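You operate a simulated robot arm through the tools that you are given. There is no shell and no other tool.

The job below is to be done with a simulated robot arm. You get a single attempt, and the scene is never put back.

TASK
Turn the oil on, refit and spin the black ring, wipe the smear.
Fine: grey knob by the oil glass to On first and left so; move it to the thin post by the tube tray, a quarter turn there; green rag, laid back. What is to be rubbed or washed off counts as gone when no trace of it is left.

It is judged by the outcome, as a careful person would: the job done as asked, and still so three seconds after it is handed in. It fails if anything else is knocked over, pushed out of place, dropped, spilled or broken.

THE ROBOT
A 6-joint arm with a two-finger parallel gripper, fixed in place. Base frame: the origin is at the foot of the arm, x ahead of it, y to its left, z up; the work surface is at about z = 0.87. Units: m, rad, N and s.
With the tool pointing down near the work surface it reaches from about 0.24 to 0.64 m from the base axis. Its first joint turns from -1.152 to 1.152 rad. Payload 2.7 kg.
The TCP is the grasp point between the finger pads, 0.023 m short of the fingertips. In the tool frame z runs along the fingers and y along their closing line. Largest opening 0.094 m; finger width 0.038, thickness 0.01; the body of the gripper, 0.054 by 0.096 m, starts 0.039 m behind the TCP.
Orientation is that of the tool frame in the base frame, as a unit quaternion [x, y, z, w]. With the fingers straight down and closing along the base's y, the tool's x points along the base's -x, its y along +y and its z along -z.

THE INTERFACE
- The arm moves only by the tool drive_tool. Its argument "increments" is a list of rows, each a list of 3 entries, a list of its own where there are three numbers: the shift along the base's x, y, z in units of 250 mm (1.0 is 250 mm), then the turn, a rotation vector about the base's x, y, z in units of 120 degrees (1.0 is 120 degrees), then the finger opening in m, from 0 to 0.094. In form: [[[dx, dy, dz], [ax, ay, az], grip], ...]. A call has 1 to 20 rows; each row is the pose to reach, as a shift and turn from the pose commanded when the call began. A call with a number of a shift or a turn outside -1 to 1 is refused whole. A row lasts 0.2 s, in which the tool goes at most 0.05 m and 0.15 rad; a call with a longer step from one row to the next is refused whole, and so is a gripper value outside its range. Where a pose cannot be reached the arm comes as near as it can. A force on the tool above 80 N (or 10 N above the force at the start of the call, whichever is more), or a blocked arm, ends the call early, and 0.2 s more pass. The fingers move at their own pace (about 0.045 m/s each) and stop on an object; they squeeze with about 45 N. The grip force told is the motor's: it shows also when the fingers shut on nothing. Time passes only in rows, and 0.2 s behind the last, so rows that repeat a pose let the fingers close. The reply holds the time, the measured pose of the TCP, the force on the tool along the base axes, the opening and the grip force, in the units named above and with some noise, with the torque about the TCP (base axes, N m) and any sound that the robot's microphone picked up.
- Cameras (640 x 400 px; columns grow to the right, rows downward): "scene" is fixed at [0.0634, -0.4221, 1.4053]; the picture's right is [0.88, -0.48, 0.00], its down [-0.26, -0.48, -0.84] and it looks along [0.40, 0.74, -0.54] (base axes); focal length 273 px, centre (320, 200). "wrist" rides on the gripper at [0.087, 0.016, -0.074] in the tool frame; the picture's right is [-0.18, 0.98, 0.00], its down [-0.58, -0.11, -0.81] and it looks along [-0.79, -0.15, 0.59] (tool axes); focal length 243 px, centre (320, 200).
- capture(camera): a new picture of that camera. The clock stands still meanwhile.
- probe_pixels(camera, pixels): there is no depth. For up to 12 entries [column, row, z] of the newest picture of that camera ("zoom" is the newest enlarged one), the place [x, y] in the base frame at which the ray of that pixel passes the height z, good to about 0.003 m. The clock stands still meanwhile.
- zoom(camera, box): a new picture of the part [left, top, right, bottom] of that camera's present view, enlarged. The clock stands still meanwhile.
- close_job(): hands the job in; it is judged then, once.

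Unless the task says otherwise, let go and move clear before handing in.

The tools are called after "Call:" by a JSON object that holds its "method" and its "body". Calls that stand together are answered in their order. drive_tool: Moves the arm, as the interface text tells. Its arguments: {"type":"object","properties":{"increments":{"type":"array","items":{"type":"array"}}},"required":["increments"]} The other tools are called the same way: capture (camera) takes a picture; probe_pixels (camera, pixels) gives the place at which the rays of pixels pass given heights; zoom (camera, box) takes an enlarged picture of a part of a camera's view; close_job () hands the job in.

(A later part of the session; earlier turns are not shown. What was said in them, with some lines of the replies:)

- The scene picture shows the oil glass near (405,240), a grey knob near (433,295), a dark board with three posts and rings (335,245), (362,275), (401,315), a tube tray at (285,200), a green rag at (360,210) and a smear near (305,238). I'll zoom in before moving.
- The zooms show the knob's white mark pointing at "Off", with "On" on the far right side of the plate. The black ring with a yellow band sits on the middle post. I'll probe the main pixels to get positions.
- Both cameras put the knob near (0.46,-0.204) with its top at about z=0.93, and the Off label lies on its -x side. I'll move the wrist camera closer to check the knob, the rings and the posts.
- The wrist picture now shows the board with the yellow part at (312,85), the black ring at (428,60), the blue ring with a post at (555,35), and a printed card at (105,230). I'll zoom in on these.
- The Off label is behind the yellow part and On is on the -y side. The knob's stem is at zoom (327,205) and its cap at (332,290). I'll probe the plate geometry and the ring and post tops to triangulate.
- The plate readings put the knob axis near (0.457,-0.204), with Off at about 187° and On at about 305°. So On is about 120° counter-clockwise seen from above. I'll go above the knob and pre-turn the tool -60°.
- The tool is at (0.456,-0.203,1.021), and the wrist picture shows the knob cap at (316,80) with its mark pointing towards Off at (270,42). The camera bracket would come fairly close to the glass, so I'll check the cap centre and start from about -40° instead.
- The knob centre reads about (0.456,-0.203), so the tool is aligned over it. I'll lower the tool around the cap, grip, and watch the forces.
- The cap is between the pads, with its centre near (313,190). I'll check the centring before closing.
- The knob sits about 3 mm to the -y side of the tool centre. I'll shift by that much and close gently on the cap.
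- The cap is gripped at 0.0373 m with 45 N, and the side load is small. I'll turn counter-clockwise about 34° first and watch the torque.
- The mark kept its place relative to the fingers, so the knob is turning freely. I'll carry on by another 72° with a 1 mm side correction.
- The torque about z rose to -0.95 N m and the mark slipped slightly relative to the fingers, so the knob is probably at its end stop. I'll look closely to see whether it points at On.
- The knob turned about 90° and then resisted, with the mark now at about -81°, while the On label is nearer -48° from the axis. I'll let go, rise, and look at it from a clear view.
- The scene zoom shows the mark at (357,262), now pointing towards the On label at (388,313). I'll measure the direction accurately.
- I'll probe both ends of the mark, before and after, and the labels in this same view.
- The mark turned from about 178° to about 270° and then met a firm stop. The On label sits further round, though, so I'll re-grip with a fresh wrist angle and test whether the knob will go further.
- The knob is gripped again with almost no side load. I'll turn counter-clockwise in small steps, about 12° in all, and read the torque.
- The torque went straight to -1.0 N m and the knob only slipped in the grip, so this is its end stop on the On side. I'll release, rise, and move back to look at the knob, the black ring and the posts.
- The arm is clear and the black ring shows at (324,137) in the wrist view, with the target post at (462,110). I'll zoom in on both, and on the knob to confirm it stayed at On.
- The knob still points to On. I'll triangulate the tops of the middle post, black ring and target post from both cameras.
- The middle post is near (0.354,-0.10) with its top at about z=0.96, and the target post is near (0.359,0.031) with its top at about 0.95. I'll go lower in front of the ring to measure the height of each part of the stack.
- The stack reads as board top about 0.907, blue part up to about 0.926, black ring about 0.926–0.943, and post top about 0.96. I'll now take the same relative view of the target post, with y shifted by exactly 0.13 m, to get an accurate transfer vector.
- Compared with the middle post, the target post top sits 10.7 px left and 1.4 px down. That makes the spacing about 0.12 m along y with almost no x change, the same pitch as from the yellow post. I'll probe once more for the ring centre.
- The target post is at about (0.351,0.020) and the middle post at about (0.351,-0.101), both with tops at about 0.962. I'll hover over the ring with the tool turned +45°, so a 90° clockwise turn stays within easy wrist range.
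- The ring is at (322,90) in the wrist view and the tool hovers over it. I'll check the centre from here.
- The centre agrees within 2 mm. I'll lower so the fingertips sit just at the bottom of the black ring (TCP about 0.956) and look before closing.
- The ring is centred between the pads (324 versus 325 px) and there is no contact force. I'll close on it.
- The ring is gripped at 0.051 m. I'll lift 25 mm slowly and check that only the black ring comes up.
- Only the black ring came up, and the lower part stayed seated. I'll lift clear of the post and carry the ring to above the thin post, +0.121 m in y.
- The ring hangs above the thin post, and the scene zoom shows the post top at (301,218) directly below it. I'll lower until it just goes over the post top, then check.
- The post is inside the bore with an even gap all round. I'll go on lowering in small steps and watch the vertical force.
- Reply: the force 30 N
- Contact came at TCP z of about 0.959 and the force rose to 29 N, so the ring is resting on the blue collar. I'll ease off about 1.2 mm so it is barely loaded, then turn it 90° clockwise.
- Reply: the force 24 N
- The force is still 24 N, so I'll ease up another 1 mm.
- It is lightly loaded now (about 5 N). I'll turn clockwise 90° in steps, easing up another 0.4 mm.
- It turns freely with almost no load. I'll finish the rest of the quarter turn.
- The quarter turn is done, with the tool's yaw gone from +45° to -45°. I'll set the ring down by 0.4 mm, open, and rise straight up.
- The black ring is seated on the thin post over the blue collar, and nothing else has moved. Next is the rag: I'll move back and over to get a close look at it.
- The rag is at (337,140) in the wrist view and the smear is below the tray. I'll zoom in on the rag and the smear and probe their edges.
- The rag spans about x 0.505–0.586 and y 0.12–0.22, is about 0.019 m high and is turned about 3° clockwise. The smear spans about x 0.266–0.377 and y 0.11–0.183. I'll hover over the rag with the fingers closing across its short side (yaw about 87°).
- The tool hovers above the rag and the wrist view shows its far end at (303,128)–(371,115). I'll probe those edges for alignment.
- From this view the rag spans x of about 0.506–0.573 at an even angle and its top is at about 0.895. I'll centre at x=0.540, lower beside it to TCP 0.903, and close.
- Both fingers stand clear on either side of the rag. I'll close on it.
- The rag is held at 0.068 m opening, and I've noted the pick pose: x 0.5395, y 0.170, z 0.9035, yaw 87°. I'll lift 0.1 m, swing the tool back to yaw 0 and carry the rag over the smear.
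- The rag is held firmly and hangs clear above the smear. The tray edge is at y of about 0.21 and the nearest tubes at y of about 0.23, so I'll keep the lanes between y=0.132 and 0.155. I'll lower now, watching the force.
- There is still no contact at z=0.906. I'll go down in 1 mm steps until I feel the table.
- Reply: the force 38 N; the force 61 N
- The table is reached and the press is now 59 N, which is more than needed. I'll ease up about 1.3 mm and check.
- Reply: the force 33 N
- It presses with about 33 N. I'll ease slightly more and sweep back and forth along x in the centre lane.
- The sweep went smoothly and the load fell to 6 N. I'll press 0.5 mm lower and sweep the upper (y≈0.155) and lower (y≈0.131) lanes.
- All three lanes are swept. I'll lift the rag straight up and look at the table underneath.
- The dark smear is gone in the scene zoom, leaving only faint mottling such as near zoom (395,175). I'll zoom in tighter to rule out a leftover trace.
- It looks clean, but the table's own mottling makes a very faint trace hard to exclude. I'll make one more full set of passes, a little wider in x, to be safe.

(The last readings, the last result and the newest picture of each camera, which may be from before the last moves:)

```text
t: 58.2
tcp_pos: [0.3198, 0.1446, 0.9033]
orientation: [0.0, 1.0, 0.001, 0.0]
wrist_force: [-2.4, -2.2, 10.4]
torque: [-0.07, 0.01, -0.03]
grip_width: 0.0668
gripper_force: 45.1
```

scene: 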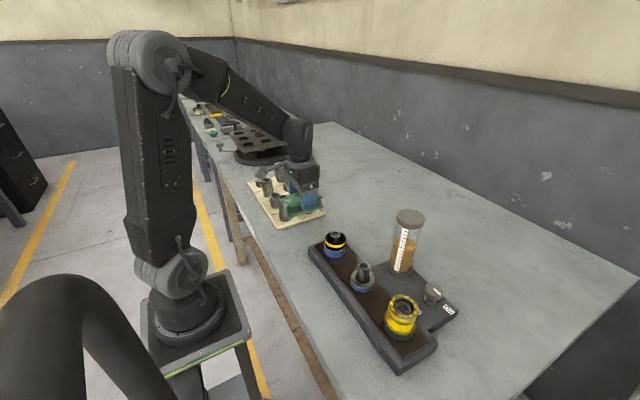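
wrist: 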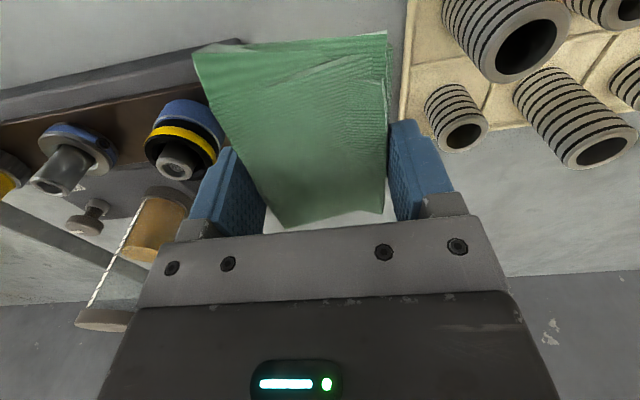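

Call:
{"method": "drive_tool", "body": {"increments": [[[0.06, 0.04, -0.002], [0, 0, 0], 0.04], [[0.12, 0.04, -0.002], [0, 0, 0], 0.04], [[0.18, 0.04, -0.002], [0, 0, 0], 0.04], [[0.18, 0.0, -0.002], [0, 0, 0], 0.04], [[0.12, 0.0, -0.002], [0, 0, 0], 0.04], [[0.06, 0.0, -0.002], [0, 0, 0], 0.04], [[0, 0.0, -0.002], [0, 0, 0], 0.04], [[0, 0.04, -0.002], [0, 0, 0], 0.04], [[-0.06, 0.04, -0.002], [0, 0, 0], 0.04], [[-0.12, 0.04, -0.002], [0, 0, 0], 0.04], [[-0.17, 0.04, -0.002], [0, 0, 0], 0.04], [[-0.17, 0.0, -0.002], [0, 0, 0], 0.04], [[-0.17, -0.05, -0.002], [0, 0, 0], 0.04], [[-0.1, -0.05, -0.002], [0, 0, 0], 0.04], [[-0.03, -0.05, -0.002], [0, 0, 0], 0.04], [[0.04, -0.05, -0.002], [0, 0, 0], 0.04], [[0.11, -0.05, -0.002], [0, 0, 0], 0.04], [[0.18, -0.05, -0.002], [0, 0, 0], 0.04], [[0.1, 0.0, -0.002], [0, 0, 0], 0.04], [[0.02, 0.0, -0.002], [0, 0, 0], 0.04]]}}

Call:
{"method": "drive_tool", "body": {"increments": [[[0, 0, 0.1], [0, 0, 0], 0.04], [[0, 0, 0.25], [0, 0, 0], 0.04], [[0, 0, 0.4], [0, 0, 0], 0.04], [[0, 0, 0.48], [0, 0, 0], 0.04]]}}

Call:
{"method": "zoom", "body": {"camera": "scene", "box": [270, 215, 340, 260]}}

Call:
{"method": "zoom", "body": {"camera": "scene", "box": [230, 160, 350, 260]}}

Call:
{"method": "capture", "body": {"camera": "wrist"}}

```text
t: 62.4
tcp_pos: [0.3244, 0.145, 0.9019]
orientation: [0.0, 1.0, 0.001, 0.002]
wrist_force: [5.1, -0.3, 10.2]
torque: [-0.17, 0.18, 0.1]
grip_width: 0.0667
gripper_force: 44.8
```

```text
t: 63.4
tcp_pos: [0.3257, 0.1443, 1.0224]
orientation: [-0.001, 1.0, 0.0, 0.0]
wrist_force: [0.4, 0.4, 0.2]
torque: [-0.03, 0.03, -0.02]
grip_width: 0.0667
gripper_force: 45.1
```

```text
8.89 times, centred on (305, 238) of scene
```

zoom: 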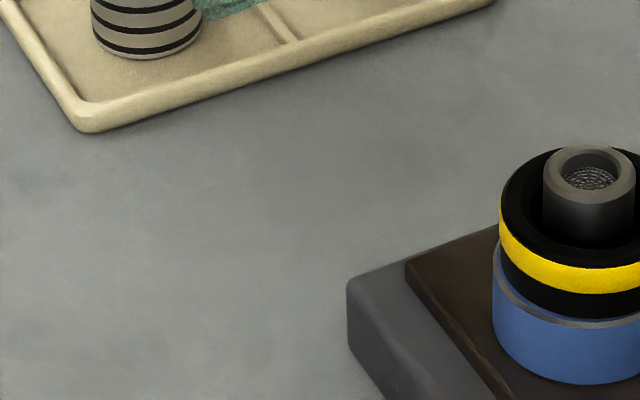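

```text
4.00 times, centred on (290, 210) of scene
```

zoom: 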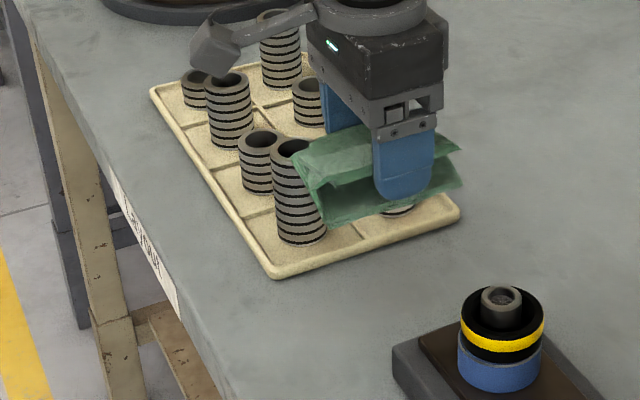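

```text
taken
```

wrist: 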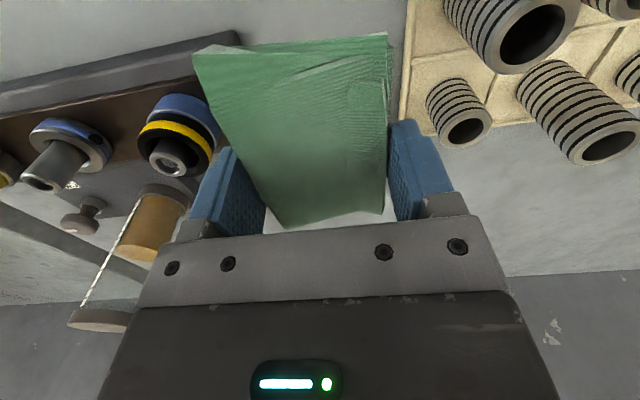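

The table is clean after the second pass. I'll carry the rag back to where it came from, (0.5395, 0.170) at yaw 87°, and set it down.

Call:
{"method": "drive_tool", "body": {"increments": [[[0.08, 0.01, 0], [0, 0, 0.066], 0.04], [[0.16, 0.02, 0], [0, 0, 0.132], 0.04], [[0.24, 0.03, 0], [0, 0, 0.198], 0.04], [[0.32, 0.04, 0], [0, 0, 0.264], 0.04], [[0.4, 0.05, 0], [0, 0, 0.33], 0.04], [[0.48, 0.06, 0], [0, 0, 0.396], 0.04], [[0.56, 0.07, 0], [0, 0, 0.462], 0.04], [[0.64, 0.08, 0], [0, 0, 0.528], 0.04], [[0.72, 0.09, 0], [0, 0, 0.594], 0.04], [[0.8, 0.1, 0], [0, 0, 0.66], 0.04], [[0.86, 0.102, 0], [0, 0, 0.725], 0.04], [[0.86, 0.102, -0.15], [0, 0, 0.725], 0.04], [[0.86, 0.102, -0.3], [0, 0, 0.725], 0.04], [[0.86, 0.102, -0.42], [0, 0, 0.725], 0.04], [[0.86, 0.102, -0.46], [0, 0, 0.725], 0.04], [[0.86, 0.102, -0.46], [0, 0, 0.725], 0.04]]}}

Call:
{"method": "zoom", "body": {"camera": "scene", "box": [310, 150, 430, 250]}}

```text
t: 66.8
tcp_pos: [0.5401, 0.1694, 0.9066]
orientation: [-0.689, 0.725, 0.001, -0.001]
wrist_force: [-0.2, 0.8, -0.1]
torque: [0.0, -0.01, -0.01]
grip_width: 0.0669
gripper_force: 45.1
```

```text
4.00 times, centred on (370, 200) of scene
```

zoom: 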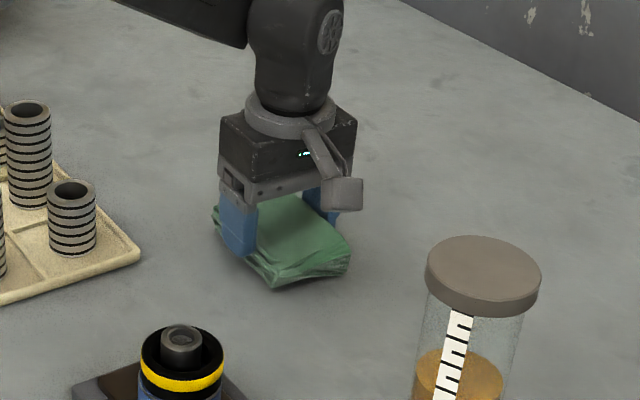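

The rag is about 2–3 mm above its old place, with no load yet. I'll lower the last bit until it touches, then open slowly.

Call:
{"method": "drive_tool", "body": {"increments": [[[0, 0, -0.006], [0, 0, 0], 0.04], [[0, 0, -0.01], [0, 0, 0], 0.04], [[0, 0, -0.01], [0, 0, 0], 0.04]]}}

```text
t: 67.6
tcp_pos: [0.5403, 0.1704, 0.9045]
orientation: [-0.688, 0.726, 0.001, 0.0]
wrist_force: [0.2, 0.6, 0.1]
torque: [0.01, 0.01, 0.02]
grip_width: 0.0669
gripper_force: 45.7
```

Call:
{"method": "drive_tool", "body": {"increments": [[[0, 0, -0.003], [0, 0, 0], 0.04], [[0, 0, -0.003], [0, 0, 0], 0.04]]}}

```text
t: 68.2
tcp_pos: [0.5396, 0.1708, 0.9027]
orientation: [-0.689, 0.725, 0.001, -0.001]
wrist_force: [1.0, -0.4, -1.3]
torque: [-0.01, 0.01, -0.01]
grip_width: 0.0667
gripper_force: 45.0
```

There is no contact yet at z of about 0.903, so I'll go another 0.75 mm.

Call:
{"method": "drive_tool", "body": {"increments": [[[0, 0, -0.003], [0, 0, 0], 0.04], [[0, 0, -0.003], [0, 0, 0], 0.04]]}}

```text
t: 68.8
tcp_pos: [0.5403, 0.169, 0.9031]
orientation: [-0.689, 0.725, 0.001, 0.0]
wrist_force: [-0.8, 0.9, -1.6]
torque: [-0.01, -0.01, 0.0]
grip_width: 0.0667
gripper_force: 44.6
```

Still no load. One more small step, then I'll open and rise.

Call:
{"method": "drive_tool", "body": {"increments": [[[0, 0, -0.003], [0, 0, 0], 0.04], [[0, 0, -0.003], [0, 0, 0], 0.04]]}}

```text
t: 69.4
tcp_pos: [0.539, 0.1706, 0.9023]
orientation: [-0.689, 0.725, 0.0, 0.0]
wrist_force: [-0.6, -1.0, 2.7]
torque: [0.1, 0.01, 0.04]
grip_width: 0.0667
gripper_force: 45.2
```

The rag now touches the table lightly (2.7 N). I'll open, lift straight up and look.

Call:
{"method": "drive_tool", "body": {"increments": [[[0, 0, 0], [0, 0, 0], 0.075], [[0, 0, 0], [0, 0, 0], 0.085], [[0, 0, 0], [0, 0, 0], 0.094], [[0, 0, 0], [0, 0, 0], 0.094], [[0, 0, 0.08], [0, 0, 0], 0.094], [[0, 0, 0.22], [0, 0, 0], 0.094], [[0, 0, 0.4], [0, 0, 0], 0.094], [[0, 0, 0.6], [0, 0, 0], 0.094], [[-0.05, 0, 0.75], [0, 0, -0.06], 0.094], [[-0.15, 0, 0.8], [0, 0, -0.12], 0.094], [[-0.25, 0, 0.8], [0, 0, -0.18], 0.094], [[-0.35, 0, 0.8], [0, 0, -0.25], 0.094], [[-0.45, 0, 0.8], [0, 0, -0.32], 0.094], [[-0.55, 0, 0.8], [0, 0, -0.39], 0.094], [[-0.65, 0, 0.8], [0, 0, -0.46], 0.094], [[-0.75, 0, 0.8], [0, 0, -0.53], 0.094], [[-0.85, 0, 0.8], [0, 0, -0.6], 0.094], [[-0.95, 0, 0.8], [0, 0, -0.66], 0.094], [[-0.98, 0, 0.8], [0, 0, -0.725], 0.094]]}}

Call:
{"method": "capture", "body": {"camera": "wrist"}}

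Call:
{"method": "capture", "body": {"camera": "scene"}}

Call:
{"method": "zoom", "body": {"camera": "scene", "box": [290, 180, 470, 340]}}

```text
t: 73.4
tcp_pos: [0.2948, 0.1691, 1.103]
orientation: [0.001, 1.0, 0.001, 0.0]
wrist_force: [-0.1, -0.7, 0.4]
torque: [0.0, 0.03, -0.03]
grip_width: 0.0941
gripper_force: 0.1
```

```text
taken
```

wrist: 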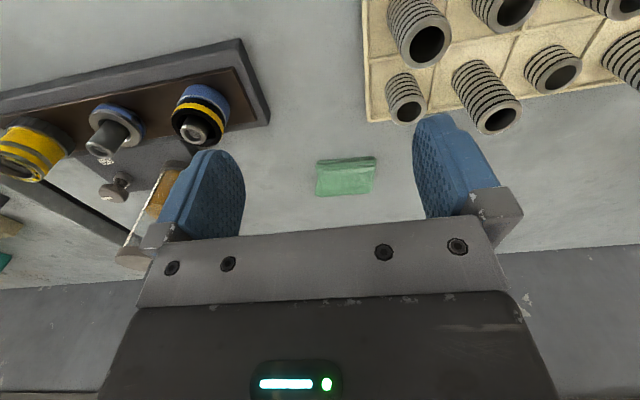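

```text
taken
```

scene: 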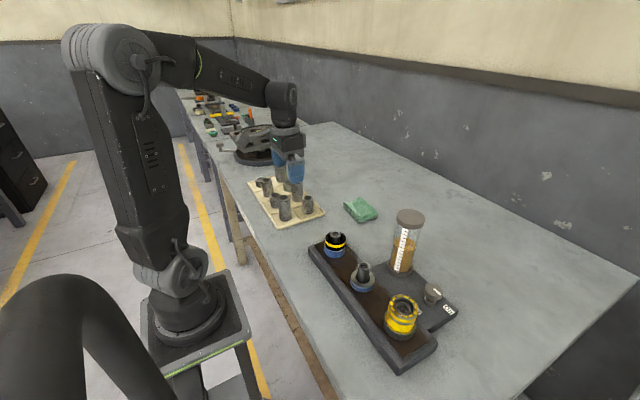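

```text
2.50 times, centred on (380, 260) of scene
```

zoom: 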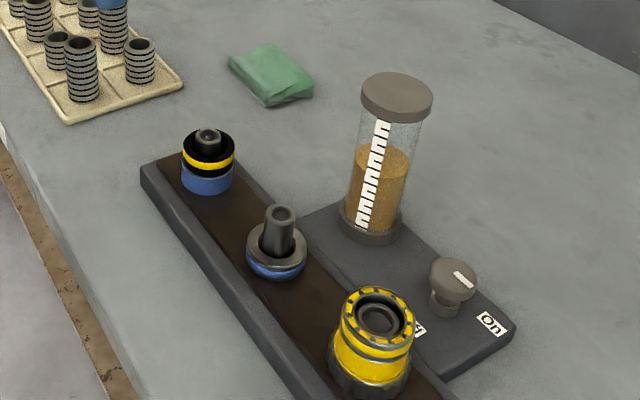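

The rag is back in place at (360,210), the ring is on the thin post, the knob is at On and the tray is untouched. I'll take a last close look at the smear area from the wrist camera.

Call:
{"method": "zoom", "body": {"camera": "wrist", "box": [200, 0, 400, 130]}}

Call:
{"method": "zoom", "body": {"camera": "scene", "box": [265, 190, 385, 270]}}

Call:
{"method": "zoom", "body": {"camera": "scene", "box": [400, 270, 470, 330]}}

```text
3.08 times, centred on (300, 65) of wrist
```

zoom: 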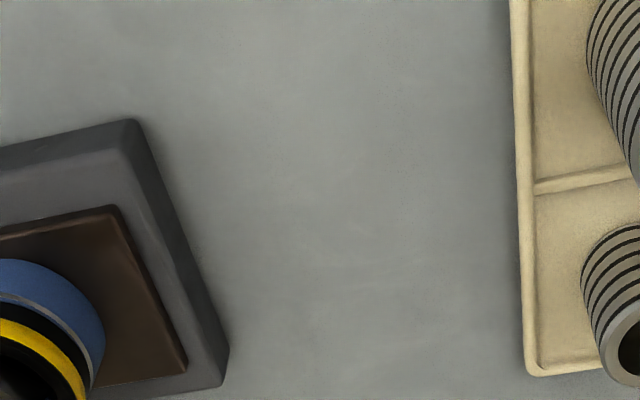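

```text
5.00 times, centred on (325, 230) of scene
```

zoom: 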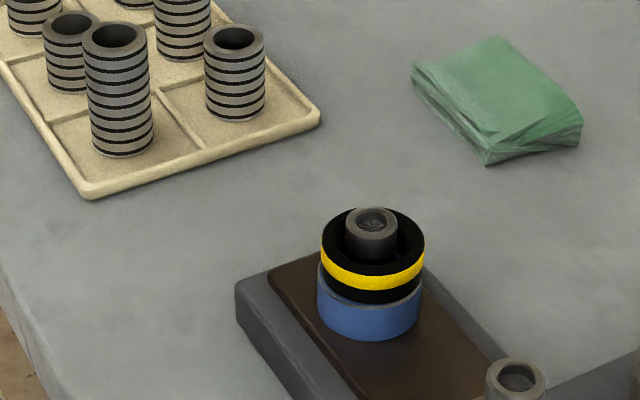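

```text
6.67 times, centred on (435, 300) of scene
```

zoom: 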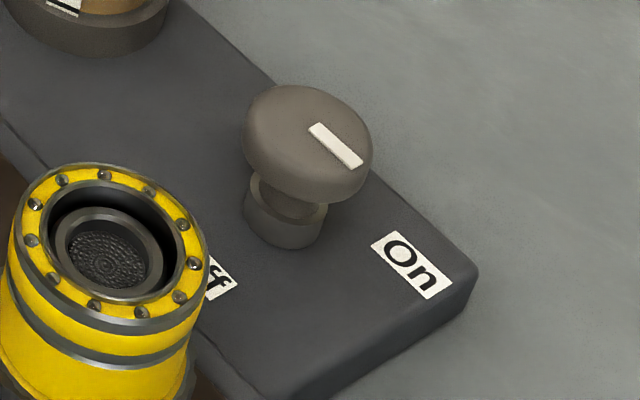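

The last views show the smear area clean from both cameras and the rag flat in its original spot. The black ring sits level on the thin post and the knob's mark is still at On. The arm is empty and clear, so I'm handing the job in.

Call:
{"method": "close_job", "body": {}}

```text
The job is handed in.
```

The job is handed in: the oil is on, the black ring is on the thin post and turned, the smear is wiped, and the rag is back. I haven't been told how it was judged.

- **Oil:** I turned the grey knob counter-clockwise from Off until it hit its end stop, about 90°, and left it there. The printed "On" label sits further round than where the mark points. A second try met a hard stop, so I took that stop as On. The oil level in the glass did not visibly change.
- **Black ring:** It came off the middle post and now sits on top of the blue collar on the thin post by the tube tray. I turned it 90° clockwise there, since no direction was given. During the turn it was held slightly off the collar, by less than about 1 mm, then set down.
- **Smear:** I rubbed it with the green rag in two sets of passes. No trace shows from either camera.
- **Rag:** It is laid back in its original spot, to within a few millimetres.

I saw nothing else moved or knocked over, and the gripper is empty and clear of everything.
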